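You operate a simulated robot arm through the tools that you are given. There is no shell and no other tool.

The job below is to be done with a simulated robot arm. You get a single attempt, and the scene is never put back.

## Task
Dose the little pink cup as the trial card says; put it back.
Fine: on the thick black ring, under the nozzle, one push of the little green lever a dose, none more; grey swing arm parked again. Set down upright: what you pick out. Where these are worked on the way, their far stop is far enough and under half their travel is too little: grey swing arm.

Only the result counts: the job must be done as asked and must still hold three seconds after the hand-in. Knocking over, shifting, dropping, spilling or breaking anything else fails it.

## Robot
A 7-joint arm with a two-finger gripper, fixed in place. Base frame: the origin is at the foot of the arm, x ahead of it, y to its left, z up; the work surface is at about z = 0. Units: mm, rad, N and s.
With the tool pointing down near the work surface it reaches from about 260 to 600 mm from the base axis. Its first joint turns from -2.496 to 2.496 rad. Payload 1.08 kg.
The tool frame sits at the grasp point between the pads (the TCP): z along the fingers, y along the line on which they close. The tips reach 16 mm beyond it. The gripper opens to 88 mm. The gripper's body begins 58 mm behind the TCP.
Orientation is told as [roll, pitch, yaw] about the base's x, y, z axes, in that order, counted from this pose: with the fingers straight down and closing along the base's y, the tool's x points along the base's -x, its y along +y and its z along -z.

## Interface
- The arm moves only by the tool step_arm. Its argument "rows" is a list that holds one entry, the list of rows, each a list of 7 numbers: the turn, a rotation vector about the tool's x, y, z in rad, then the shift along the tool's x, y, z in mm, then the closure, from 0 (fully open) to 1 (shut). In form: [[[ax, ay, az, dx, dy, dz, grip], ...]]. A call has 1 to 20 rows; each row shifts and turns the commanded pose from where the row before left it, along the tool's axes as they then stand. Each row takes 0.2 s and may step no farther than 50 mm and 0.15 rad from the row before; otherwise, or with a gripper value out of range, the whole call is refused. A pose out of reach is approached as far as the arm can. The call stops where the force on the tool passes 40 N (or 10 N more than at its start, if that is more) or the arm is blocked; 0.2 s more then pass. The fingers move at their own pace and stop on an object; they squeeze with about 20 N. The grip force told is the motor's: it shows also when the fingers shut on nothing. Time passes only in rows, and 0.2 s behind the last, so rows that do not move let the fingers close. It gives the time, the measured TCP pose, the force on the tool (base axes), the opening and the grip force at its end, in the units of the frame above (readings bear some noise), with the torque about the TCP (base axes, N m) and any sound that the robot's microphone picked up.
- Cameras (640 x 400 px; columns grow to the right, rows downward): "scene" is fixed at [393.6, 645.4, 625.2]; the picture's right is [-1.00, 0.01, 0.00], its down [0.01, 0.64, -0.77] and it looks along [-0.01, -0.77, -0.64] (base axes); focal length 324 px, centre (320, 200). "wrist" rides on the gripper at [82, -8, -92] in the tool frame; the picture's right is [0.10, 0.99, 0.00], its down [-0.70, 0.07, -0.71] and it looks along [-0.71, 0.07, 0.70] (tool axes); focal length 256 px, centre (320, 200). There is no depth. A picture from a camera that has moved, and an enlarged one, comes with that camera's place and axes in the base frame and with its lens. The place of the scene camera against the robot may be out by one fixed shift of up to 12 mm in any direction.
- get_image(camera): a new picture of that camera. It takes no simulated time.
- zoom(camera, box): a new picture of the part [left, top, right, bottom] of that camera's present view, enlarged. It takes no simulated time.
- hand_in(): hands the job in; it is judged then, once.

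Places have to be worked out from the pictures, the camera data and where the tool is seen. Open the gripper and draw the arm clear of the work before you hand the job in, unless the task says otherwise.

The tools are called after "Request:" by a JSON object that holds its "fn" and its "kwargs". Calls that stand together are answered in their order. step_arm: Moves the arm, as the interface text tells. Its arguments: {"type":"object","properties":{"rows":{"type":"array","items":{"type":"array","items":{"type":"array","items":{"type":"number"}}}}},"required":["rows"]} The other tools are called the same way: get_image (camera) takes a picture; zoom (camera, box) takes an enlarged picture of a part of a camera's view; hand_in () hands the job in.

At the start:

```text
time_s: 0.0
ee_pos: [511.1, 77.1, 310.1]
ee_rot: [0.002, -0.001, 0.0]
contact_force: [-0.2, 0.2, 0.0]
moment: [-0.01, -0.01, 0.01]
width: 88.0
finger_force: 0.1
```

scene: 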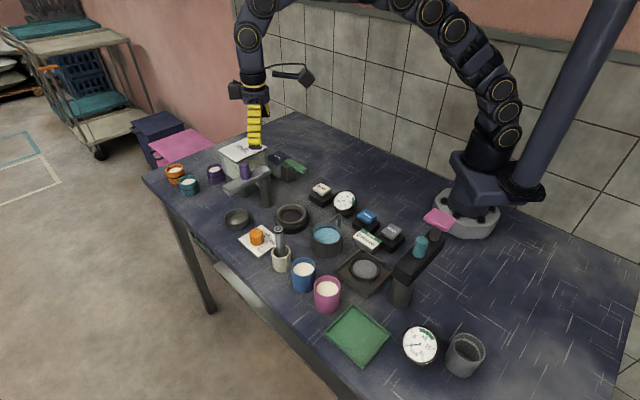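
wrist: 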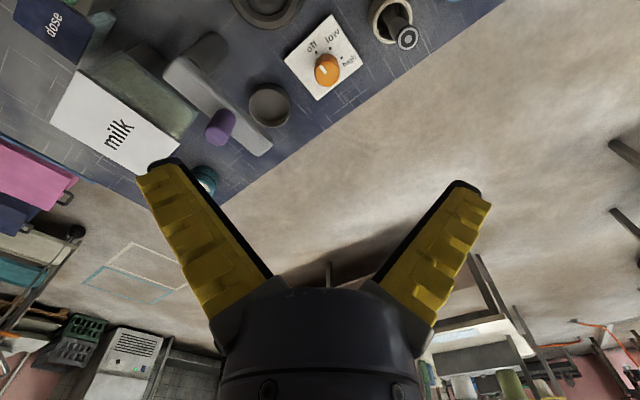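

I'll begin by looking closely at the scene: several enlarged views.

Request:
{"fn": "zoom", "kwargs": {"camera": "scene", "box": [140, 120, 320, 240]}}

Request:
{"fn": "zoom", "kwargs": {"camera": "scene", "box": [220, 170, 400, 290]}}

Request:
{"fn": "zoom", "kwargs": {"camera": "scene", "box": [300, 220, 500, 390]}}

Request:
{"fn": "zoom", "kwargs": {"camera": "wrist", "box": [0, 0, 320, 200]}}

```text
3.33 times, centred on (230, 180) of scene
camera zoom: at [393.6, 645.4, 625.2], right [-1.0, 0.01, 0.0], down [0.01, 0.64, -0.77], along [-0.01, -0.77, -0.64], focal length 1080 px, centre (620, 267)
```

zoom: 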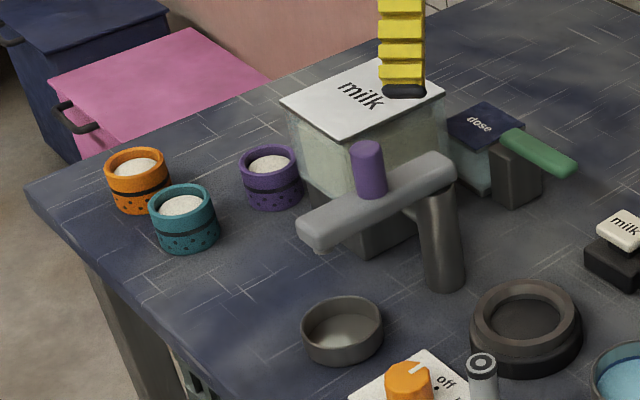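

```text
3.33 times, centred on (310, 230) of scene
camera zoom: at [393.6, 645.4, 625.2], right [-1.0, 0.01, 0.0], down [0.01, 0.64, -0.77], along [-0.01, -0.77, -0.64], focal length 1080 px, centre (353, 100)
```

zoom: 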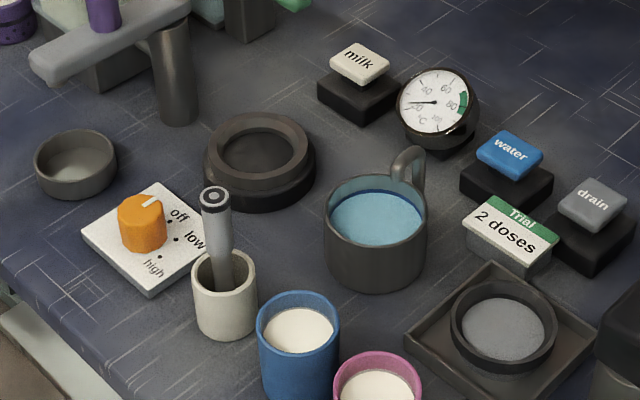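

```text
2.35 times, centred on (400, 305) of scene
camera zoom: at [393.6, 645.4, 625.2], right [-1.0, 0.01, 0.0], down [0.01, 0.64, -0.77], along [-0.01, -0.77, -0.64], focal length 763 px, centre (132, -47)
```

zoom: 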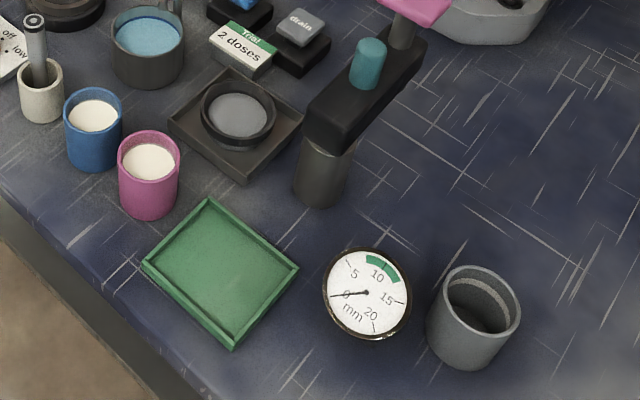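

```text
2.00 times, centred on (160, 100) of wrist
camera zoom: at [428.5, 69.4, 401.6], right [-0.1, 0.99, 0.0], down [0.7, 0.07, 0.71], along [0.71, 0.07, -0.7], focal length 512 px, centre (640, 400)
```

zoom: 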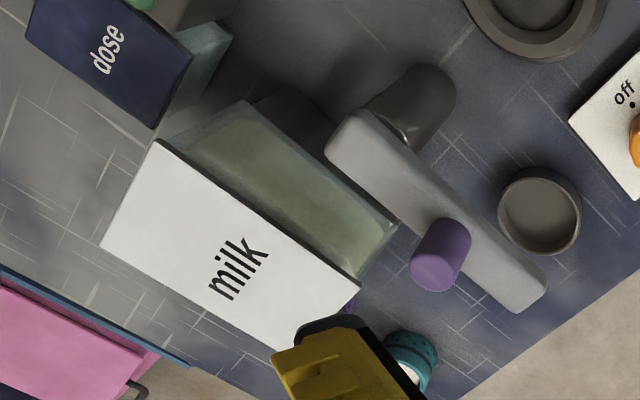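

The pink cup sits near (373, 250), the thick black ring near (459, -7), the grey arm's post near (540, -90), and the dose box with its green lever near (458, -206). I'll move the hand high over there to view these with the wrist camera.

Request:
{"fn": "step_arm", "kwargs": {"rows": [[[0, 0, 0, 18, -45, 0, 0], [0, 0, 0, 18, -45, 0, 0], [0, 0, 0, 18, -45, 0, 0], [0, 0, 0, 18, -45, 0, 0], [0, 0, 0, 18, -45, 0, 0]]]}}

Request:
{"fn": "get_image", "kwargs": {"camera": "wrist"}}

Request:
{"fn": "get_image", "kwargs": {"camera": "scene"}}

```text
time_s: 1.2
ee_pos: [417.7, -149.3, 310.1]
ee_rot: [-0.001, 0.0, 0.003]
contact_force: [-0.1, 0.0, -0.3]
moment: [0.0, 0.0, 0.01]
width: 88.1
finger_force: 0.1
```

```text
taken
camera wrist: at [335.7, -158.5, 401.9], right [-0.11, 0.99, 0.0], down [0.7, 0.07, 0.71], along [0.7, 0.07, -0.71], focal length 256 px, centre (320, 200)
```

wrist: 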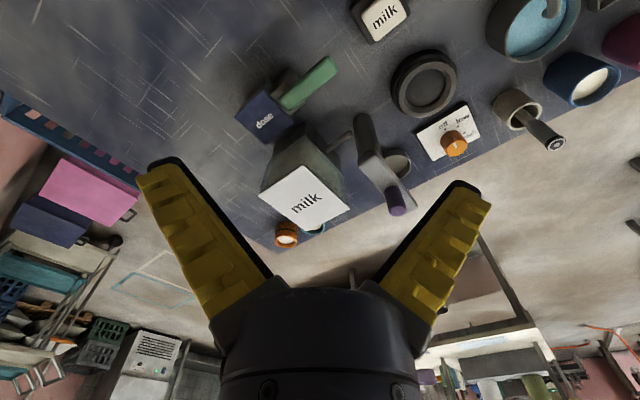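

```text
taken
```

scene: 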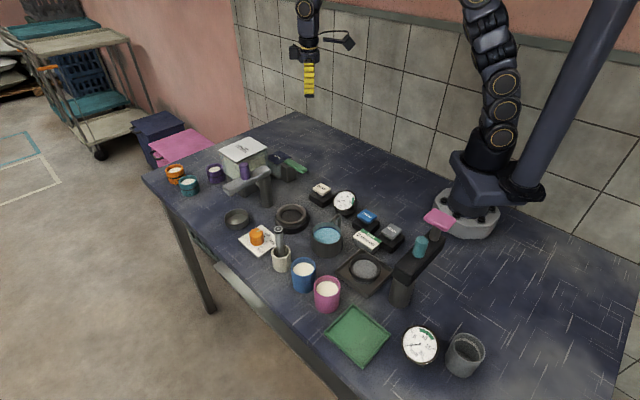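

Request:
{"fn": "zoom", "kwargs": {"camera": "wrist", "box": [220, 30, 420, 155]}}

Request:
{"fn": "zoom", "kwargs": {"camera": "wrist", "box": [320, 0, 640, 200]}}

Request:
{"fn": "zoom", "kwargs": {"camera": "scene", "box": [210, 130, 310, 230]}}

```text
3.20 times, centred on (320, 92) of wrist
camera zoom: at [335.7, -158.5, 401.9], right [-0.11, 0.99, 0.0], down [0.7, 0.07, 0.71], along [0.7, 0.07, -0.71], focal length 819 px, centre (320, 544)
```

zoom: 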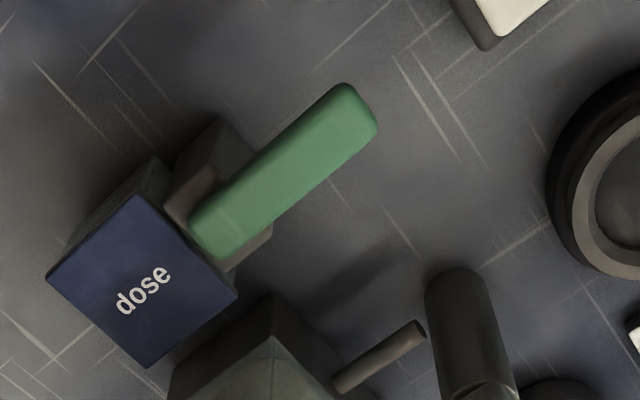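

```text
2.00 times, centred on (480, 100) of wrist
camera zoom: at [335.7, -158.5, 401.9], right [-0.11, 0.99, 0.0], down [0.7, 0.07, 0.71], along [0.7, 0.07, -0.71], focal length 512 px, centre (0, 400)
```

zoom: 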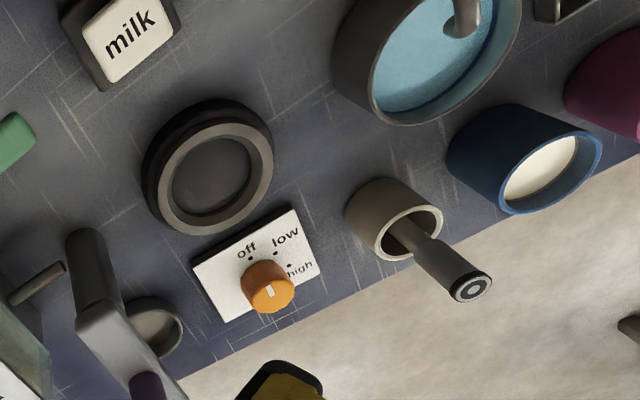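

```text
4.00 times, centred on (260, 180) of scene
camera zoom: at [393.6, 645.4, 625.2], right [-1.0, 0.01, 0.0], down [0.01, 0.64, -0.77], along [-0.01, -0.77, -0.64], focal length 1296 px, centre (560, 280)
```

zoom: 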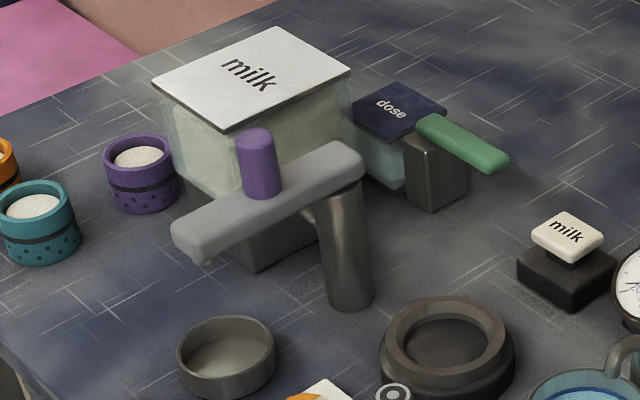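

The wrist views put the purple knob of the grey arm near (584, -27, 160) and the lever tip near (431, -140, 85). I'll move back to get a second baseline for triangulating the lever, ring and arm.

Request:
{"fn": "step_arm", "kwargs": {"rows": [[[0, 0, 0, 25, 25, 0, 0], [0, 0, 0, 25, 25, 0, 0], [0, 0, 0, 25, 25, 0, 0], [0, 0, 0, 0, 0, 0, 0]]]}}

Request:
{"fn": "get_image", "kwargs": {"camera": "wrist"}}

Request:
{"fn": "zoom", "kwargs": {"camera": "wrist", "box": [160, 80, 320, 180]}}

Request:
{"fn": "zoom", "kwargs": {"camera": "wrist", "box": [280, 80, 440, 180]}}

```text
time_s: 2.2
ee_pos: [344.0, -70.1, 309.5]
ee_rot: [0.001, -0.001, 0.001]
contact_force: [1.0, -0.3, 0.2]
moment: [-0.03, -0.01, -0.02]
width: 88.2
finger_force: 0.0
```

```text
taken
camera wrist: at [261.2, -79.6, 401.4], right [-0.1, 0.99, 0.0], down [0.7, 0.07, 0.71], along [0.71, 0.07, -0.7], focal length 256 px, centre (320, 200)
```

wrist: 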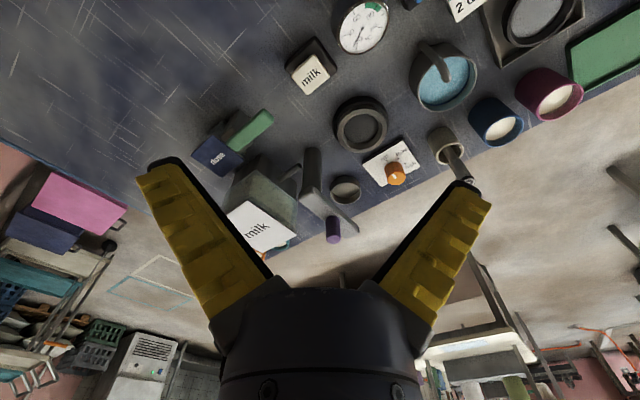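

```text
4.00 times, centred on (240, 130) of wrist
camera zoom: at [261.2, -79.6, 401.4], right [-0.1, 0.99, 0.0], down [0.7, 0.07, 0.71], along [0.71, 0.07, -0.7], focal length 1024 px, centre (640, 480)
```

zoom: 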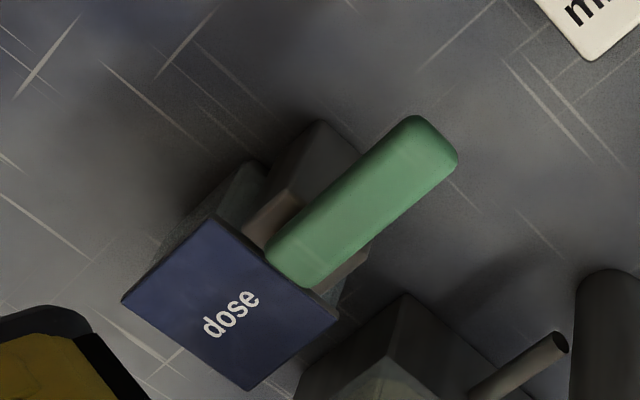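

```text
4.00 times, centred on (360, 130) of wrist
camera zoom: at [261.2, -79.6, 401.4], right [-0.1, 0.99, 0.0], down [0.7, 0.07, 0.71], along [0.71, 0.07, -0.7], focal length 1024 px, centre (160, 480)
```

zoom: 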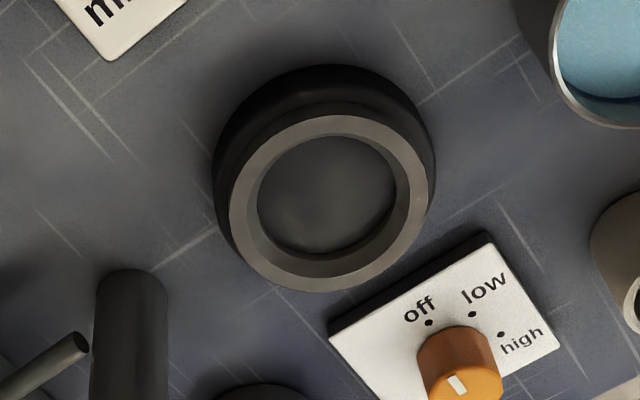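

Triangulated: lever tip at (436, -132, 68), running back to (491, -190); ring centre about (467, 9), rim z≈32; arm pivot about (537, -65). Now I'll view the pink cup with the wrist camera.

Request:
{"fn": "step_arm", "kwargs": {"rows": [[[0, 0, 0, 8, 45, 0, 0], [0, 0, 0, 8, 45, 0, 0], [0, 0, 0, 8, 45, 0, 0], [0, 0, 0, 8, 45, 0, 0], [0, 0, 0, 8, 45, 0, 0], [0, 0, 0, 4, 45, 0, 0], [0, 0, 0, 0, 0, 0, 0]]]}}

Request:
{"fn": "get_image", "kwargs": {"camera": "wrist"}}

Request:
{"fn": "zoom", "kwargs": {"camera": "wrist", "box": [240, 60, 480, 210]}}

Request:
{"fn": "zoom", "kwargs": {"camera": "wrist", "box": [160, 30, 320, 130]}}

```text
time_s: 3.8
ee_pos: [303.2, 201.1, 312.2]
ee_rot: [0.001, -0.001, 0.001]
contact_force: [0.3, -0.4, 0.4]
moment: [0.03, 0.05, -0.01]
width: 88.2
finger_force: 0.1
```

```text
taken
camera wrist: at [221.0, 191.6, 401.7], right [-0.1, 0.99, 0.0], down [0.7, 0.07, 0.71], along [0.71, 0.07, -0.7], focal length 256 px, centre (320, 200)
```

wrist: 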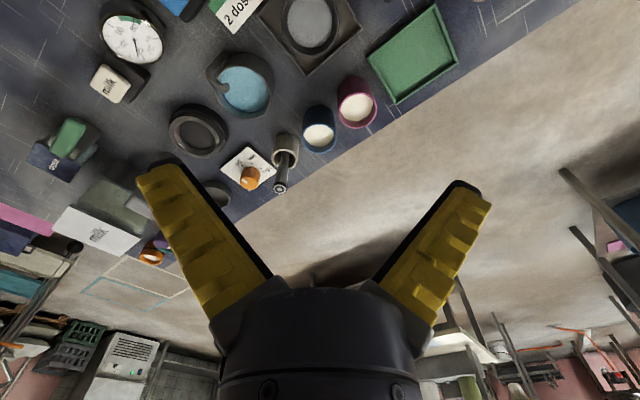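

```text
2.67 times, centred on (360, 135) of wrist
camera zoom: at [221.0, 191.6, 401.7], right [-0.1, 0.99, 0.0], down [0.7, 0.07, 0.71], along [0.71, 0.07, -0.7], focal length 683 px, centre (213, 373)
```

zoom: 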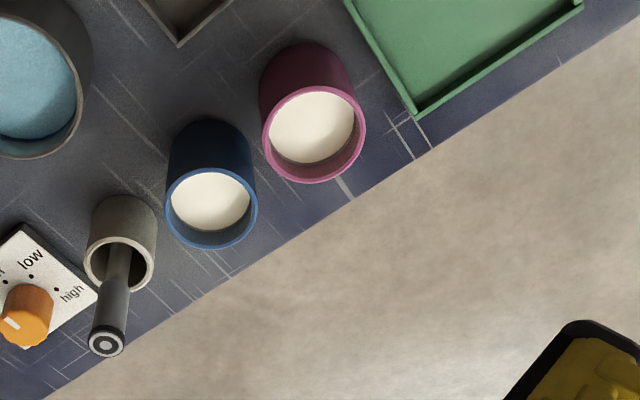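

```text
4.00 times, centred on (240, 80) of wrist
camera zoom: at [221.0, 191.6, 401.7], right [-0.1, 0.99, 0.0], down [0.7, 0.07, 0.71], along [0.71, 0.07, -0.7], focal length 1024 px, centre (640, 680)
```

zoom: 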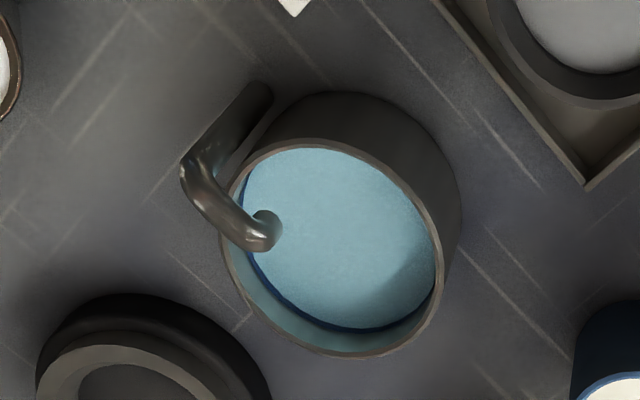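

The pink cup is at about (378, 260), 65 tall and 54 wide, with the blue cup close by along its -45° direction. I'll turn the hand so the fingers close along the (+x,+y) diagonal, clear of the blue cup and the green tray, and hover over the cup.

Request:
{"fn": "step_arm", "kwargs": {"rows": [[[0, 0, 0.1309, 0, 0, 0, 0], [0, 0, 0.1309, 0, 0, 0, 0], [0, 0, 0.1309, 0, 0, 0, 0], [0, 0, 0.1309, 0, 0, 0, 0], [0, 0, 0.1309, 0, 0, 0, 0], [0, 0, 0.1309, 0, 0, 0, 0], [0, 0, 0, -5.6, 47, 0, 0], [0, 0, 0, -5.6, 47, 0, 0], [0, 0, 0, 0, 0, 40, 0], [0, 0, 0, 0, 0, 40, 0], [0, 0, 0, 0, 0, 40, 0], [0, 0, 0, 0, 0, 40, 0], [0, 0, 0, 0, 0, 0, 0]]]}}

Request:
{"fn": "get_image", "kwargs": {"camera": "wrist"}}

Request:
{"fn": "get_image", "kwargs": {"camera": "scene"}}

```text
time_s: 6.6
ee_pos: [378.3, 254.7, 149.7]
ee_rot: [0.001, 0.001, -0.785]
contact_force: [-0.2, 0.7, 0.2]
moment: [-0.03, -0.01, 0.01]
width: 88.0
finger_force: 0.1
```

```text
taken
camera wrist: at [314.5, 306.4, 241.4], right [0.63, 0.78, 0.0], down [0.55, -0.44, 0.71], along [0.55, -0.45, -0.7], focal length 256 px, centre (320, 200)
```

wrist: 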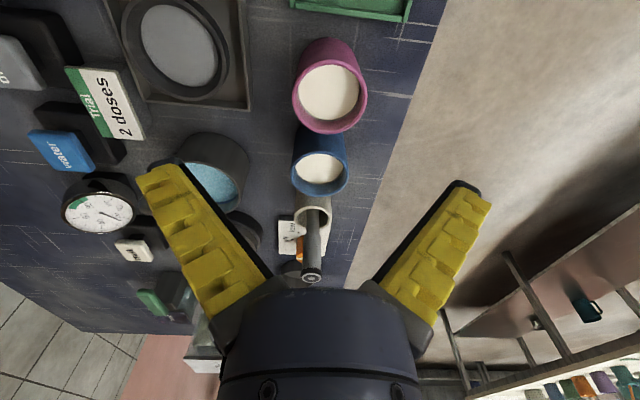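

```text
taken
```

scene: 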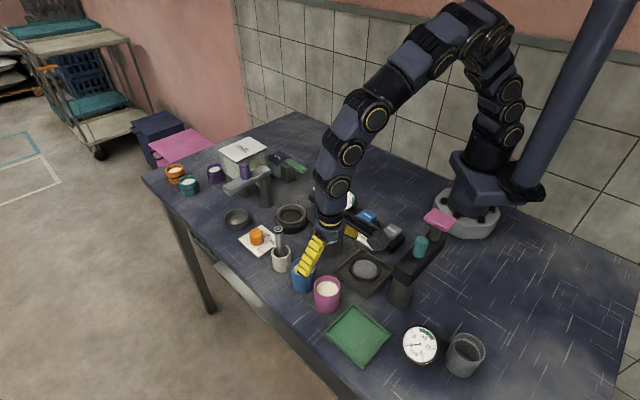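

The cup's rim reads at about (378, 262); the hand is at (378.3, 254.7). I'll shift a little, and come down halfway, then recheck.

Request:
{"fn": "step_arm", "kwargs": {"rows": [[[0, 0, 0, 5, 5, 0, 0], [0, 0, 0, 0, 0, 20, 0], [0, 0, 0, 0, 0, 20, 0], [0, 0, 0, 0, 0, 0, 0], [0, 0, 0, 0, 0, 0, 0]]]}}

Request:
{"fn": "get_image", "kwargs": {"camera": "wrist"}}

```text
time_s: 7.8
ee_pos: [377.5, 262.4, 112.0]
ee_rot: [-0.001, -0.002, -0.784]
contact_force: [0.4, 0.0, 0.7]
moment: [-0.02, -0.01, 0.01]
width: 87.9
finger_force: 0.1
```

```text
taken
camera wrist: at [312.6, 313.5, 201.6], right [0.63, 0.78, 0.0], down [0.55, -0.44, 0.71], along [0.55, -0.45, -0.7], focal length 256 px, centre (320, 200)
```

wrist: 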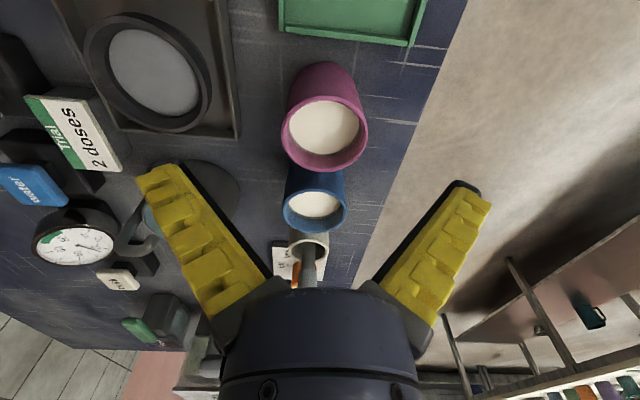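

The cup lies centred between the fingers within a few mm, along both axes. I'll go down to a grasp height of about z=44 with the gripper still open and check.

Request:
{"fn": "step_arm", "kwargs": {"rows": [[[0, 0, 0, 2, 0, 17, 0], [0, 0, 0, 0, 0, 17, 0], [0, 0, 0, 0, 0, 17, 0], [0, 0, 0, 0, 0, 17, 0], [0, 0, 0, 0, 0, 0, 0], [0, 0, 0, 0, 0, 0, 0]]]}}

Request:
{"fn": "get_image", "kwargs": {"camera": "wrist"}}

Request:
{"fn": "zoom", "kwargs": {"camera": "scene", "box": [250, 200, 410, 340]}}

```text
time_s: 9.2
ee_pos: [375.2, 263.8, 42.9]
ee_rot: [0.0, 0.001, -0.787]
contact_force: [0.3, -0.2, 0.2]
moment: [0.01, -0.02, 0.02]
width: 88.1
finger_force: 0.1
```

```text
taken
camera wrist: at [311.1, 316.0, 134.8], right [0.63, 0.78, 0.0], down [0.55, -0.44, 0.71], along [0.55, -0.45, -0.7], focal length 256 px, centre (320, 200)
```

wrist: 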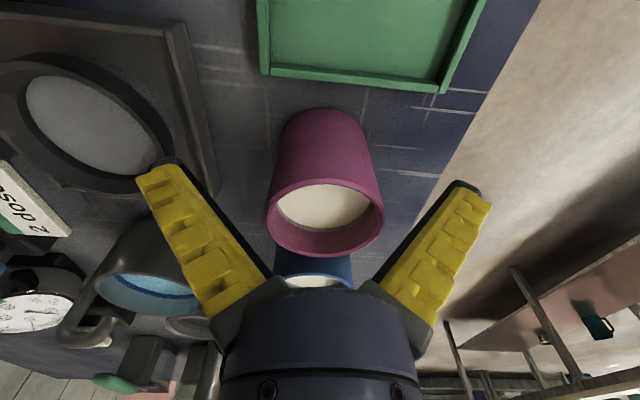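

```text
2.86 times, centred on (330, 270) of scene
camera zoom: at [393.6, 645.4, 625.2], right [-1.0, 0.01, 0.0], down [0.01, 0.64, -0.77], along [-0.01, -0.77, -0.64], focal length 926 px, centre (291, 0)
```

zoom: 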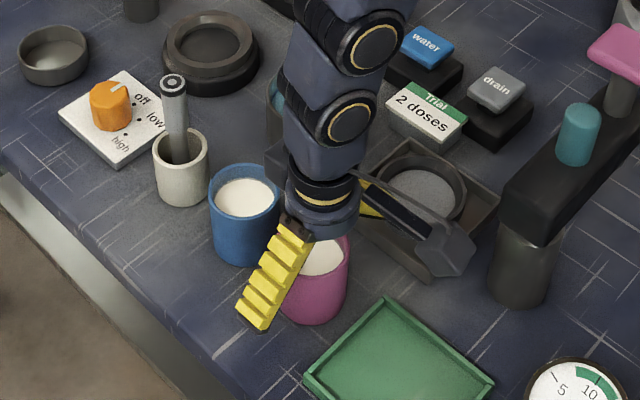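

The hand straddles the pink cup, centred. Closing gently in stages.

Request:
{"fn": "step_arm", "kwargs": {"rows": [[[0, 0, 0, 0, 0, 0, 0.25], [0, 0, 0, 0, 0, 0, 0.34], [0, 0, 0, 0, 0, 0, 0.4], [0, 0, 0, 0, 0, 0, 0.5], [0, 0, 0, 0, 0, 0, 0.7], [0, 0, 0, 0, 0, 0, 1], [0, 0, 0, 0, 0, 0, 1]]]}}

Request:
{"fn": "get_image", "kwargs": {"camera": "wrist"}}

```text
time_s: 10.8
ee_pos: [375.1, 266.1, 43.1]
ee_rot: [0.0, 0.001, -0.785]
contact_force: [0.1, -1.0, 6.1]
moment: [-0.05, -0.06, 0.07]
width: 52.4
finger_force: 19.8
```

```text
taken
camera wrist: at [311.2, 316.1, 135.0], right [0.63, 0.78, 0.0], down [0.55, -0.44, 0.71], along [0.55, -0.45, -0.7], focal length 256 px, centre (320, 200)
```

wrist: 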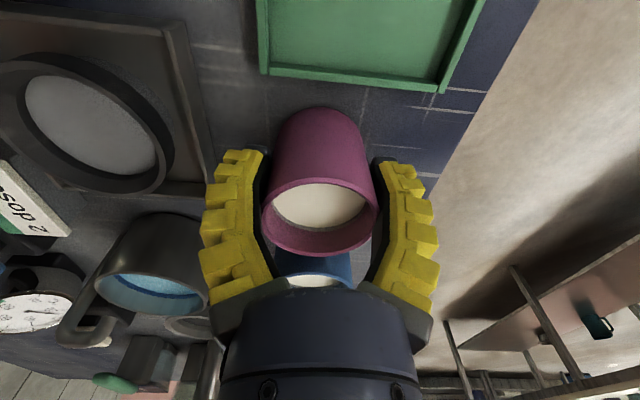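

Gripped at width 52.4 with 20 N. I'll lift slowly and evenly.

Request:
{"fn": "step_arm", "kwargs": {"rows": [[[0, 0, 0, 0, 0, -3, 1], [0, 0, 0, 0, 0, -6, 1], [0, 0, 0, 0, 0, -10, 1], [0, 0, 0, 0, 0, -15, 1], [0, 0, 0, 0, 0, -20, 1], [0, 0, 0, 0, 0, -20, 1], [0, 0, 0, 0, 0, -20, 1], [0, 0, 0, 0, 0, -20, 1], [0, 0, 0, 0, 0, -20, 1], [0, 0, 0, 0, 0, -10, 1], [0, 0, 0, 0, 0, -6, 1], [0, 0, 0, 0, 0, 0, 1]]]}}

Request:
{"fn": "get_image", "kwargs": {"camera": "wrist"}}

Request:
{"fn": "get_image", "kwargs": {"camera": "scene"}}

```text
time_s: 13.4
ee_pos: [374.9, 264.5, 193.2]
ee_rot: [0.0, 0.001, -0.786]
contact_force: [-0.5, 1.1, 0.3]
moment: [0.0, 0.02, 0.0]
width: 0.1
finger_force: 20.1
```

```text
taken
camera wrist: at [310.8, 316.3, 284.1], right [0.63, 0.78, 0.0], down [0.55, -0.44, 0.71], along [0.55, -0.45, -0.7], focal length 256 px, centre (320, 200)
```

wrist: 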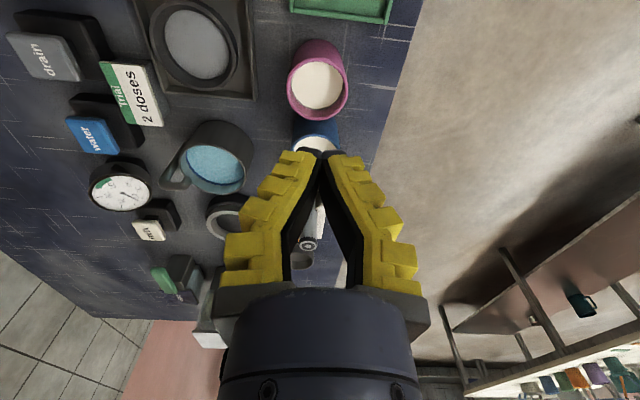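

```text
taken
```

scene: 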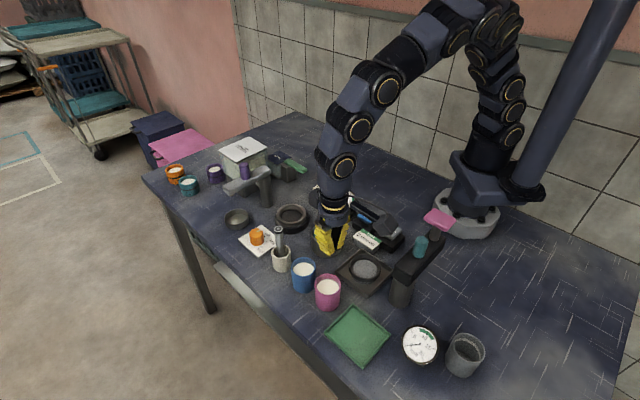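

The cup slipped out of the grip while lifting (fingers shut, width 0). It appears still upright in place; I'll examine it closely.

Request:
{"fn": "zoom", "kwargs": {"camera": "wrist", "box": [250, 20, 410, 120]}}

Request:
{"fn": "zoom", "kwargs": {"camera": "scene", "box": [280, 240, 376, 300]}}

Request:
{"fn": "zoom", "kwargs": {"camera": "scene", "box": [280, 270, 376, 330]}}

```text
4.00 times, centred on (330, 70) of wrist
camera zoom: at [310.8, 316.3, 284.1], right [0.63, 0.78, 0.0], down [0.55, -0.44, 0.71], along [0.55, -0.45, -0.7], focal length 1024 px, centre (280, 720)
```

zoom: 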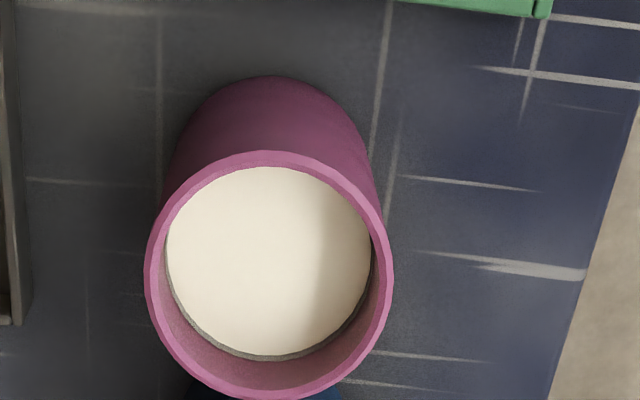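

```text
6.67 times, centred on (328, 270) of scene
camera zoom: at [393.6, 645.4, 625.2], right [-1.0, 0.01, 0.0], down [0.01, 0.64, -0.77], along [-0.01, -0.77, -0.64], focal length 2161 px, centre (267, -267)
```

zoom: 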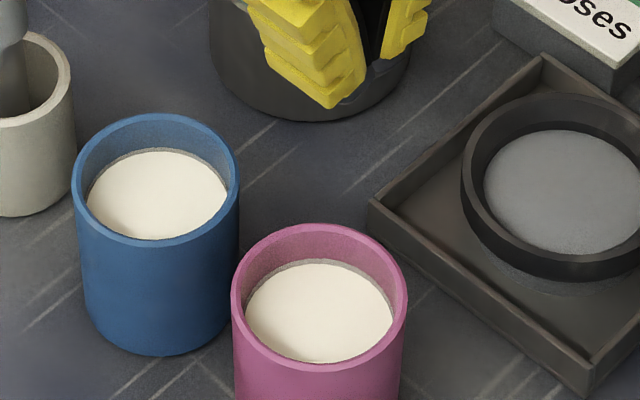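

```text
6.67 times, centred on (328, 300) of scene
camera zoom: at [393.6, 645.4, 625.2], right [-1.0, 0.01, 0.0], down [0.01, 0.64, -0.77], along [-0.01, -0.77, -0.64], focal length 2161 px, centre (267, -467)
```

zoom: 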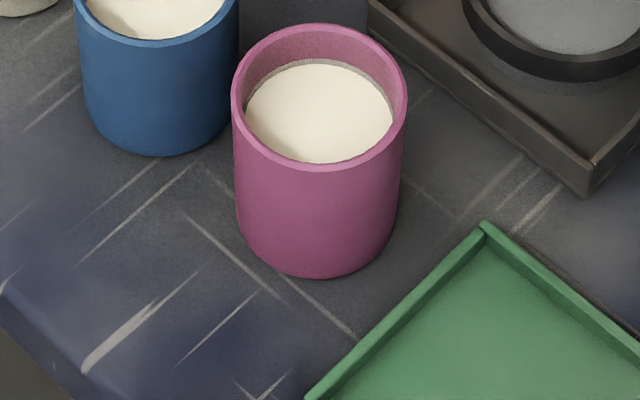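

The cup is upright with its contents intact, moved about 4 mm, now near (377, 258). I'll reopen, recentre and try a lower grasp, watching forces over a tiny lift.

Request:
{"fn": "step_arm", "kwargs": {"rows": [[[0, 0, 0, -6, -2, 0, 0], [0, 0, 0, 0, 0, 0, 0], [0, 0, 0, 0, 0, 0, 0], [0, 0, 0, 0, 0, 35, 0], [0, 0, 0, 0, 0, 35, 0], [0, 0, 0, 0, 0, 20, 0], [0, 0, 0, 0, 0, 0, 0], [0, 0, 0, 0, 0, 0, 0]]]}}

Request:
{"fn": "get_image", "kwargs": {"camera": "wrist"}}

```text
time_s: 15.2
ee_pos: [377.9, 259.5, 102.4]
ee_rot: [0.0, -0.002, -0.785]
contact_force: [-1.0, 0.7, 1.1]
moment: [0.01, 0.02, -0.02]
width: 88.1
finger_force: 0.0
```

```text
taken
camera wrist: at [315.2, 310.7, 193.8], right [0.63, 0.78, 0.0], down [0.55, -0.44, 0.71], along [0.55, -0.45, -0.7], focal length 256 px, centre (320, 200)
```

wrist: 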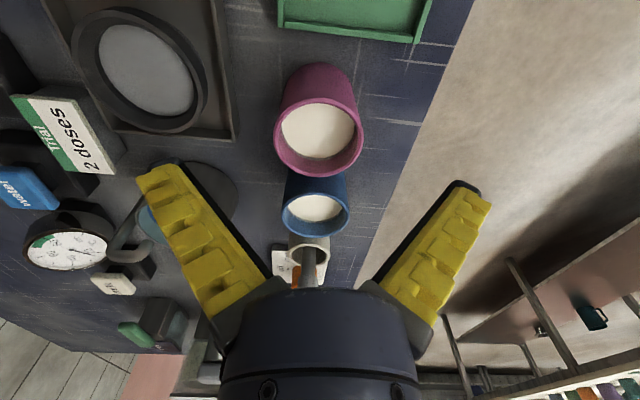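

Cup is centred under the hand to within a couple of mm. I'll descend to z≈36, close in stages, and read forces.

Request:
{"fn": "step_arm", "kwargs": {"rows": [[[0, 0, 0, 1, -0.5, 20, 0], [0, 0, 0, 0, 0, 20, 0], [0, 0, 0, 0, 0, 18, 0], [0, 0, 0, 0, 0, 9, 0], [0, 0, 0, 0, 0, 0, 0.25], [0, 0, 0, 0, 0, 0, 0.34], [0, 0, 0, 0, 0, 0, 0.4], [0, 0, 0, 0, 0, 0, 0.5], [0, 0, 0, 0, 0, 0, 1], [0, 0, 0, 0, 0, 0, 1], [0, 0, 0, 0, 0, 0, 1], [0, 0, 0, 0, 0, 0, 1]]]}}

Request:
{"fn": "get_image", "kwargs": {"camera": "wrist"}}

```text
time_s: 17.8
ee_pos: [376.0, 260.2, 35.0]
ee_rot: [0.001, 0.0, -0.786]
contact_force: [-0.3, -0.2, 2.2]
moment: [-0.06, 0.0, -0.02]
width: 54.3
finger_force: 20.2
```

```text
taken
camera wrist: at [311.8, 311.3, 126.4], right [0.63, 0.78, 0.0], down [0.55, -0.44, 0.71], along [0.55, -0.45, -0.7], focal length 256 px, centre (320, 200)
```

wrist: 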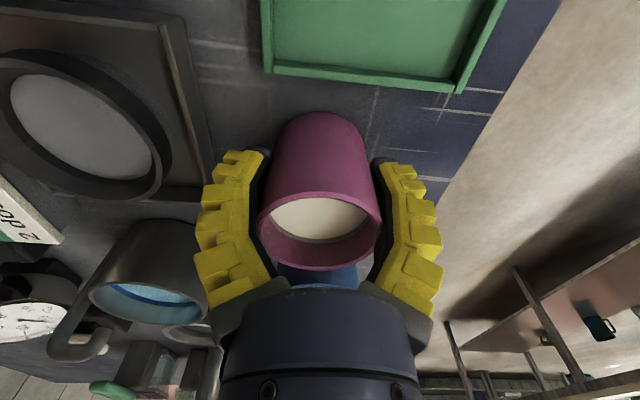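

Width is now 54.3 (wider than before – the first grip was off-centre). I'll try a small lift of 8 mm and read the forces.

Request:
{"fn": "step_arm", "kwargs": {"rows": [[[0, 0, 0, 0, 0, -2, 1], [0, 0, 0, 0, 0, -3, 1], [0, 0, 0, 0, 0, -3, 1], [0, 0, 0, 0, 0, 0, 1]]]}}

Request:
{"fn": "get_image", "kwargs": {"camera": "wrist"}}

Request:
{"fn": "zoom", "kwargs": {"camera": "scene", "box": [280, 260, 376, 320]}}

```text
time_s: 18.8
ee_pos: [375.8, 259.7, 42.7]
ee_rot: [-0.001, 0.001, -0.783]
contact_force: [1.0, -0.3, -1.9]
moment: [0.02, 0.03, 0.0]
width: 54.3
finger_force: 20.0
```

```text
taken
camera wrist: at [312.0, 311.7, 133.8], right [0.63, 0.78, 0.0], down [0.55, -0.44, 0.71], along [0.55, -0.45, -0.71], focal length 256 px, centre (320, 200)
```

wrist: 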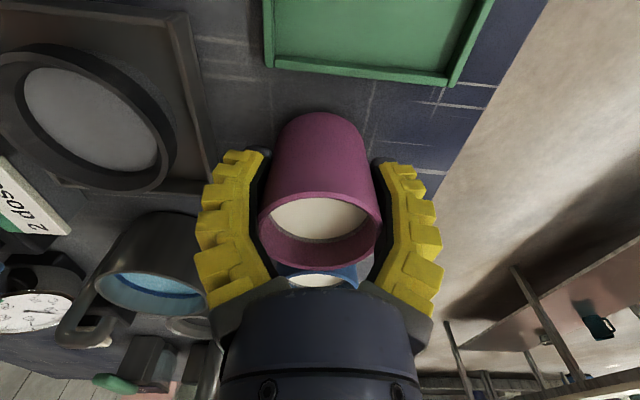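

```text
6.67 times, centred on (328, 290) of scene
camera zoom: at [393.6, 645.4, 625.2], right [-1.0, 0.01, 0.0], down [0.01, 0.64, -0.77], along [-0.01, -0.77, -0.64], focal length 2161 px, centre (267, -400)
```

zoom: 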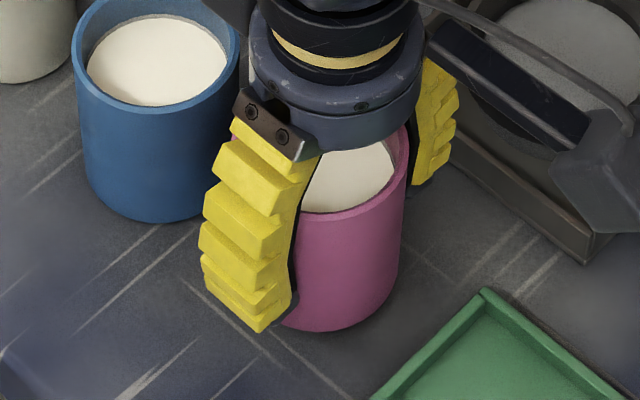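

The cup is held now (about 2 N weight, rim fixed relative to the hand). I'll lift it further, slowly.

Request:
{"fn": "step_arm", "kwargs": {"rows": [[[0, 0, 0, 0, 0, -4, 1], [0, 0, 0, 0, 0, -7, 1], [0, 0, 0, 0, 0, -10, 1], [0, 0, 0, 0, 0, -14, 1], [0, 0, 0, 0, 0, -16, 1], [0, 0, 0, 0, 0, -16, 1], [0, 0, 0, 0, 0, -16, 1], [0, 0, 0, 0, 0, -16, 1], [0, 0, 0, 0, 0, -16, 1], [0, 0, 0, 0, 0, -14, 1], [0, 0, 0, 0, 0, -10, 1], [0, 0, 0, 0, 0, -6, 1], [0, 0, 0, 0, 0, -3, 1], [0, 0, 0, 0, 0, 0, 1]]]}}

Request:
{"fn": "get_image", "kwargs": {"camera": "wrist"}}

```text
time_s: 21.8
ee_pos: [377.4, 259.8, 192.3]
ee_rot: [0.001, -0.001, -0.787]
contact_force: [0.4, 0.0, -0.4]
moment: [0.0, 0.0, 0.0]
width: 54.6
finger_force: 20.1
```

```text
taken
camera wrist: at [312.5, 311.3, 283.2], right [0.63, 0.78, 0.0], down [0.55, -0.44, 0.71], along [0.55, -0.45, -0.7], focal length 256 px, centre (320, 200)
```

wrist: 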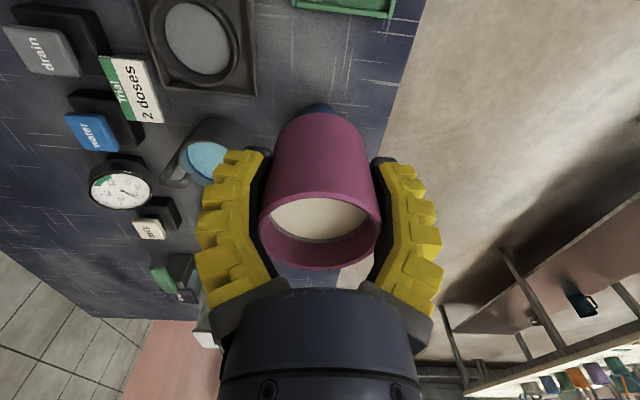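

Held steady at width 54.6. Now carrying it high and smoothly toward the ring at about (467, 10).

Request:
{"fn": "step_arm", "kwargs": {"rows": [[[0, 0, 0, -3.6, -1.7, 0, 1], [0, 0, 0, -7.2, -3.4, 0, 1], [0, 0, 0, -10.9, -5.1, 0, 1], [0, 0, 0, -14.5, -6.8, 0, 1], [0, 0, 0, -16.3, -7.6, 0, 1], [0, 0, 0, -16.3, -7.6, 0, 1], [0, 0, 0, -16.3, -7.6, 0, 1], [0, 0, 0, -16.3, -7.6, 0, 1], [0, 0, 0, -16.3, -7.6, 0, 1], [0, 0, 0, -16.3, -7.6, 0, 1], [0, 0, 0, -16.3, -7.6, 0, 1], [0, 0, 0, -16.3, -7.6, 0, 1], [0, 0, 0, -16.3, -7.6, 0, 1], [0, 0, 0, -16.3, -7.6, 0, 1], [0, 0, 0, -14.5, -6.8, 0, 1], [0, 0, 0, -10.9, -5.1, 0, 1], [0, 0, 0, -7.2, -3.4, 0, 1], [0, 0, 0, -3.6, -1.7, 0, 1], [0, 0, 0, 0, 0, 0, 1]]]}}

Request:
{"fn": "get_image", "kwargs": {"camera": "wrist"}}

Request:
{"fn": "get_image", "kwargs": {"camera": "scene"}}

```text
time_s: 25.8
ee_pos: [466.2, 15.0, 191.9]
ee_rot: [-0.001, 0.0, -0.785]
contact_force: [-0.3, 0.3, -1.5]
moment: [0.0, -0.02, 0.01]
width: 53.8
finger_force: 20.1
```

```text
taken
camera wrist: at [400.5, 66.9, 282.8], right [0.63, 0.78, 0.0], down [0.55, -0.44, 0.71], along [0.55, -0.45, -0.7], focal length 256 px, centre (320, 200)
```

wrist: 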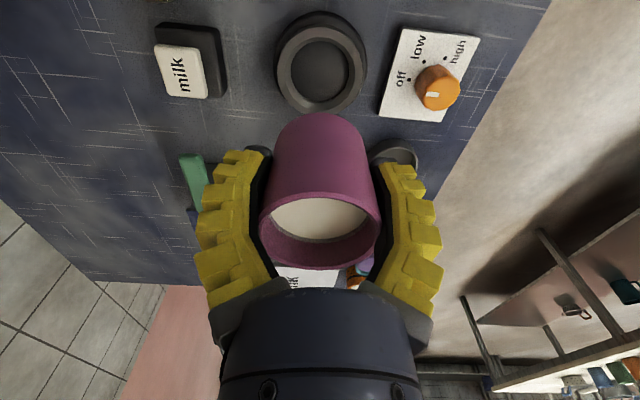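

```text
taken
```

scene: 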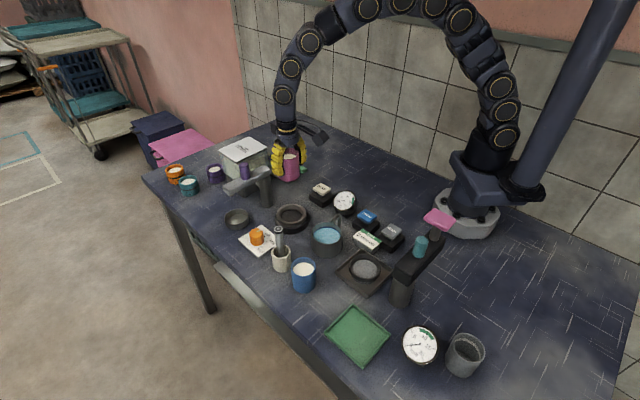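

The ring is seen above the cup in the wrist view. I'll enlarge it to fix its centre.

Request:
{"fn": "zoom", "kwargs": {"camera": "wrist", "box": [240, 0, 400, 100]}}

Request:
{"fn": "zoom", "kwargs": {"camera": "scene", "box": [200, 130, 328, 230]}}

```text
4.00 times, centred on (320, 50) of wrist
camera zoom: at [400.5, 66.9, 282.8], right [0.63, 0.78, 0.0], down [0.55, -0.44, 0.71], along [0.55, -0.45, -0.7], focal length 1024 px, centre (320, 800)
```

zoom: 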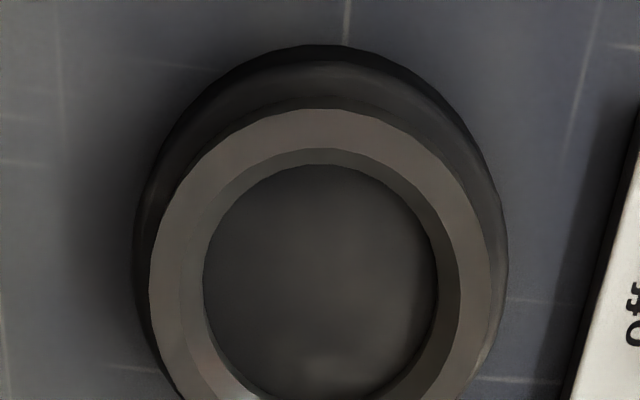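

```text
4.00 times, centred on (264, 180) of scene
camera zoom: at [393.6, 645.4, 625.2], right [-1.0, 0.01, 0.0], down [0.01, 0.64, -0.77], along [-0.01, -0.77, -0.64], focal length 1296 px, centre (544, 280)
```

zoom: 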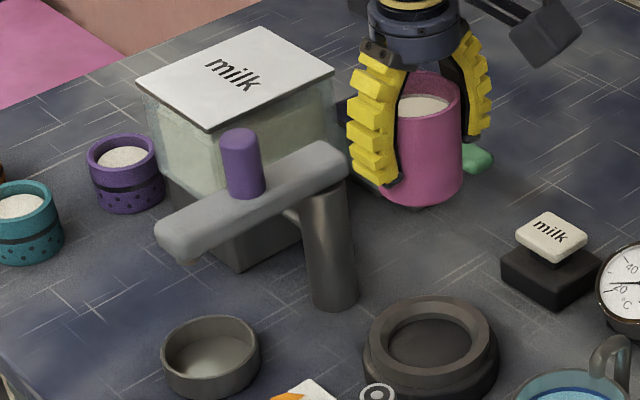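

Ring centre comes out about (469, 10); the cup hangs a bit forward of the TCP in the hand. I'll enlarge the held cup to measure that offset.

Request:
{"fn": "zoom", "kwargs": {"camera": "wrist", "box": [240, 90, 400, 190]}}

Request:
{"fn": "zoom", "kwargs": {"camera": "wrist", "box": [240, 180, 400, 280]}}

```text
4.00 times, centred on (320, 140) of wrist
camera zoom: at [400.5, 66.9, 282.8], right [0.63, 0.78, 0.0], down [0.55, -0.44, 0.71], along [0.55, -0.45, -0.7], focal length 1024 px, centre (320, 440)
```

zoom: 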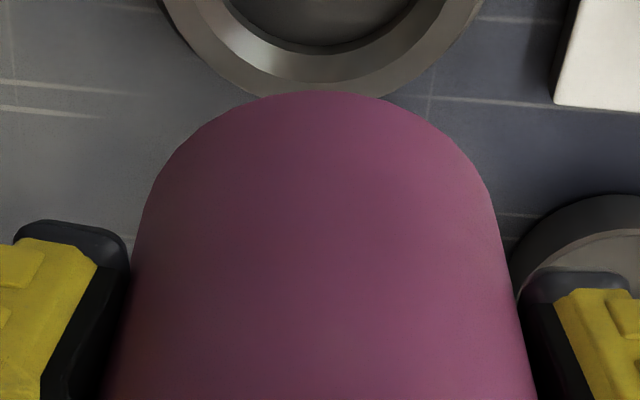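

```text
4.00 times, centred on (320, 230) of wrist
camera zoom: at [400.5, 66.9, 282.8], right [0.63, 0.78, 0.0], down [0.55, -0.44, 0.71], along [0.55, -0.45, -0.7], focal length 1024 px, centre (320, 80)
```

zoom: 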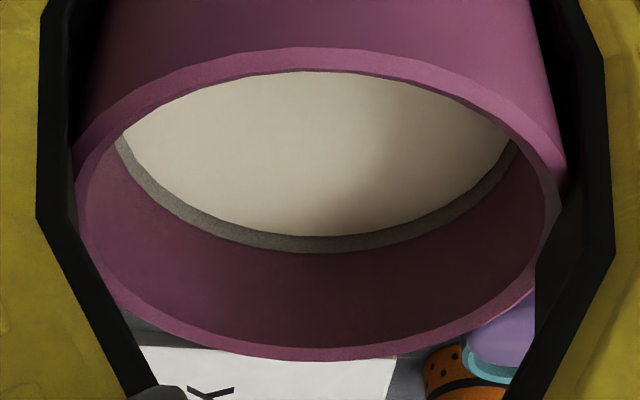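

The cup base and the ring appear aligned within about 2 mm. I'll come down until the cup's base is roughly 10 mm above the ring and look again.

Request:
{"fn": "step_arm", "kwargs": {"rows": [[[0, 0, 0, 0, 0, 4, 1], [0, 0, 0, 0, 0, 8, 1], [0, 0, 0, 0, 0, 12, 1], [0, 0, 0, 0, 0, 16, 1], [0, 0, 0, 0, 0, 16, 1], [0, 0, 0, 0, 0, 16, 1], [0, 0, 0, 0, 0, 14, 1], [0, 0, 0, 0, 0, 10, 1], [0, 0, 0, 0, 0, 7, 1], [0, 0, 0, 0, 0, 4, 1], [0, 0, 0, 0, 0, 2, 1], [0, 0, 0, 0, 0, 0, 1], [0, 0, 0, 0, 0, 0, 1]]]}}

Request:
{"fn": "get_image", "kwargs": {"camera": "wrist"}}

Request:
{"fn": "zoom", "kwargs": {"camera": "wrist", "box": [240, 60, 400, 160]}}

Request:
{"fn": "zoom", "kwargs": {"camera": "scene", "box": [240, 170, 336, 230]}}

```text
time_s: 28.6
ee_pos: [465.0, 15.9, 82.9]
ee_rot: [0.0, -0.002, -0.786]
contact_force: [0.3, -0.4, -2.3]
moment: [-0.02, 0.03, 0.01]
width: 53.9
finger_force: 19.9
```

```text
taken
camera wrist: at [400.1, 68.0, 174.3], right [0.63, 0.78, 0.0], down [0.55, -0.44, 0.71], along [0.55, -0.45, -0.7], focal length 256 px, centre (320, 200)
```

wrist: 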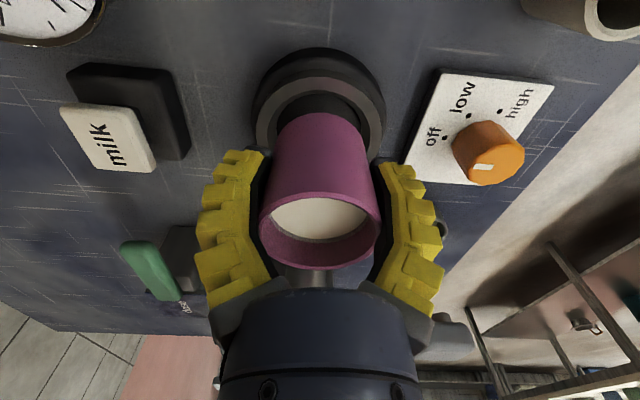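

```text
4.00 times, centred on (320, 110) of wrist
camera zoom: at [400.1, 68.0, 174.3], right [0.63, 0.78, 0.0], down [0.55, -0.44, 0.71], along [0.55, -0.45, -0.7], focal length 1024 px, centre (320, 560)
```

zoom: 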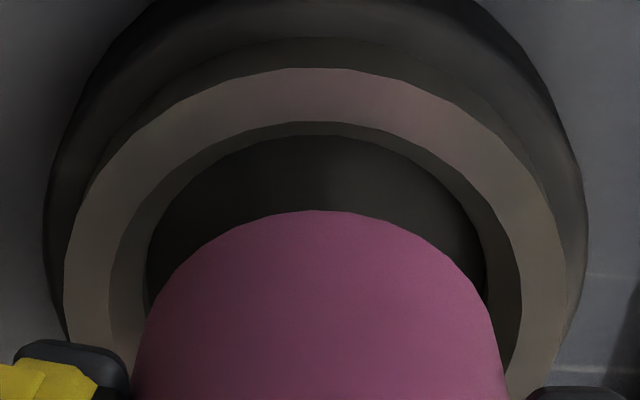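

```text
6.67 times, centred on (288, 200) of scene
camera zoom: at [393.6, 645.4, 625.2], right [-1.0, 0.01, 0.0], down [0.01, 0.64, -0.77], along [-0.01, -0.77, -0.64], focal length 2161 px, centre (533, 200)
```

zoom: 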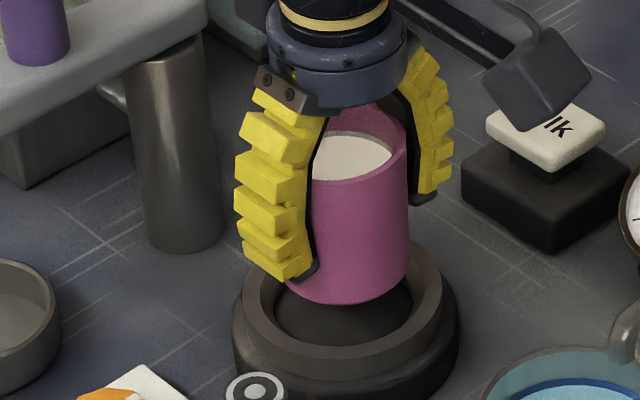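

Cup and ring are concentric to about 1 mm; base at z≈48 and rim at ≈31. I'll nudge 0.7 mm sideways and descend to just about rim level.

Request:
{"fn": "step_arm", "kwargs": {"rows": [[[0, 0, 0, 0, -0.7, 3, 1], [0, 0, 0, 0, 0, 4, 1], [0, 0, 0, 0, 0, 4, 1], [0, 0, 0, 0, 0, 3, 1], [0, 0, 0, 0, 0, 2, 1], [0, 0, 0, 0, 0, 0, 1]]]}}

Request:
{"fn": "zoom", "kwargs": {"camera": "wrist", "box": [240, 60, 400, 160]}}

Request:
{"fn": "zoom", "kwargs": {"camera": "scene", "box": [240, 180, 336, 240]}}

```text
time_s: 30.0
ee_pos: [465.4, 15.6, 65.4]
ee_rot: [0.0, 0.0, -0.787]
contact_force: [0.5, 0.2, -1.1]
moment: [-0.03, 0.02, 0.01]
width: 53.4
finger_force: 20.2
```

```text
4.00 times, centred on (320, 110) of wrist
camera zoom: at [400.3, 67.3, 157.4], right [0.63, 0.78, 0.0], down [0.55, -0.44, 0.71], along [0.55, -0.45, -0.71], focal length 1024 px, centre (320, 560)
```

zoom: 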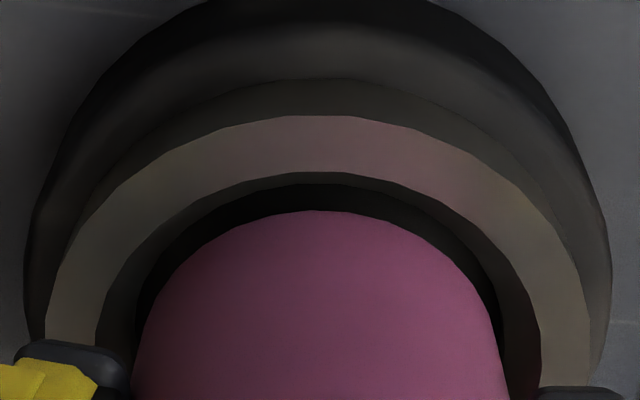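

```text
6.67 times, centred on (288, 210) of scene
camera zoom: at [393.6, 645.4, 625.2], right [-1.0, 0.01, 0.0], down [0.01, 0.64, -0.77], along [-0.01, -0.77, -0.64], focal length 2161 px, centre (533, 133)
```

zoom: 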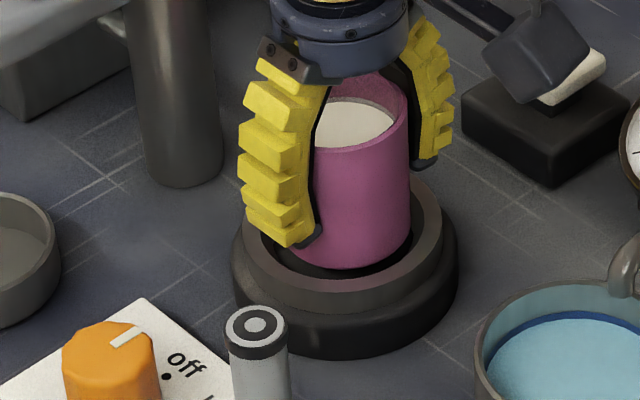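

Aligned well. Descending in small steps to feel for contact.

Request:
{"fn": "step_arm", "kwargs": {"rows": [[[0, 0, 0, 0, 0, 2, 1], [0, 0, 0, 0, 0, 2, 1], [0, 0, 0, 0, 0, 0, 1]]]}}

```text
time_s: 30.8
ee_pos: [464.5, 14.8, 62.2]
ee_rot: [-0.001, 0.001, -0.785]
contact_force: [0.2, 0.9, -1.5]
moment: [0.01, 0.0, 0.03]
width: 53.9
finger_force: 20.4
```

No contact yet; continuing down.

Request:
{"fn": "step_arm", "kwargs": {"rows": [[[0, 0, 0, 0, 0, 2, 1], [0, 0, 0, 0, 0, 2, 1], [0, 0, 0, 0, 0, 0, 1]]]}}

```text
time_s: 31.6
ee_pos: [464.9, 14.5, 57.2]
ee_rot: [0.0, 0.0, -0.785]
contact_force: [0.6, 0.5, -1.5]
moment: [0.04, 0.03, 0.01]
width: 53.8
finger_force: 20.0
```

Still no contact at base z≈23, so the cup seems to be entering the recess; checking the view.

Request:
{"fn": "zoom", "kwargs": {"camera": "scene", "box": [240, 180, 336, 240]}}

Request:
{"fn": "zoom", "kwargs": {"camera": "wrist", "box": [240, 60, 400, 160]}}

Request:
{"fn": "step_arm", "kwargs": {"rows": [[[0, 0, 0, 0, 0, 1.5, 1], [0, 0, 0, 0, 0, 1.5, 1], [0, 0, 0, 0, 0, 0, 1]]]}}

```text
6.67 times, centred on (288, 210) of scene
camera zoom: at [393.6, 645.4, 625.2], right [-1.0, 0.01, 0.0], down [0.01, 0.64, -0.77], along [-0.01, -0.77, -0.64], focal length 2161 px, centre (533, 133)
```

zoom: 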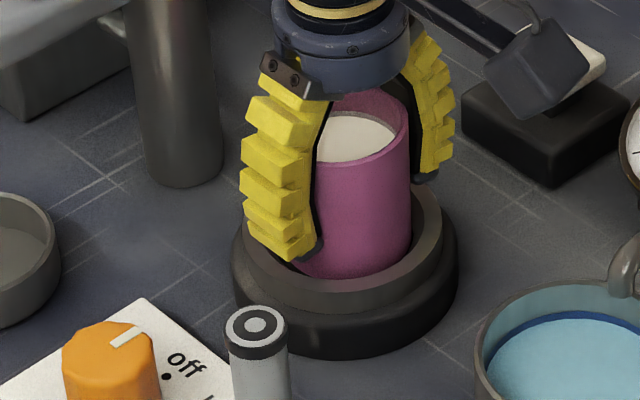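

```text
4.00 times, centred on (320, 110) of wrist
camera zoom: at [400.2, 66.7, 149.6], right [0.63, 0.78, 0.0], down [0.55, -0.44, 0.71], along [0.55, -0.45, -0.7], focal length 1024 px, centre (320, 560)
```

zoom: 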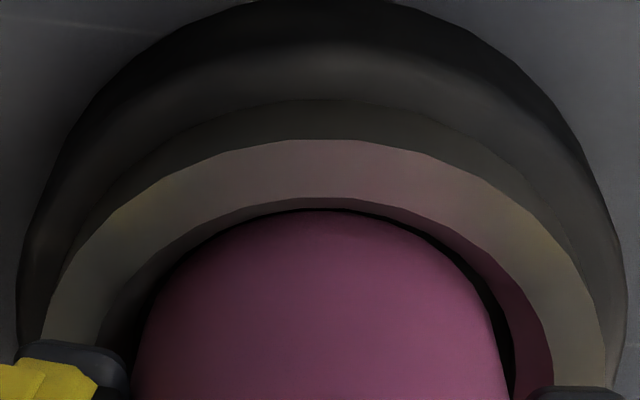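

```text
time_s: 32.4
ee_pos: [465.1, 14.9, 55.6]
ee_rot: [0.0, -0.001, -0.784]
contact_force: [0.5, 0.6, -1.1]
moment: [0.01, -0.04, 0.01]
width: 53.7
finger_force: 19.7
```

The cup sits concentric inside the rim. Continuing with small steps to touch the floor.

Request:
{"fn": "step_arm", "kwargs": {"rows": [[[0, 0, 0, 0, 0, 1.5, 1], [0, 0, 0, 0, 0, 1.5, 1], [0, 0, 0, 0, 0, 0, 1]]]}}

```text
time_s: 33.2
ee_pos: [465.0, 15.3, 53.4]
ee_rot: [0.003, 0.0, -0.783]
contact_force: [-1.8, 1.6, 18.0]
moment: [-0.15, -0.05, -0.01]
width: 53.2
finger_force: 19.7
```

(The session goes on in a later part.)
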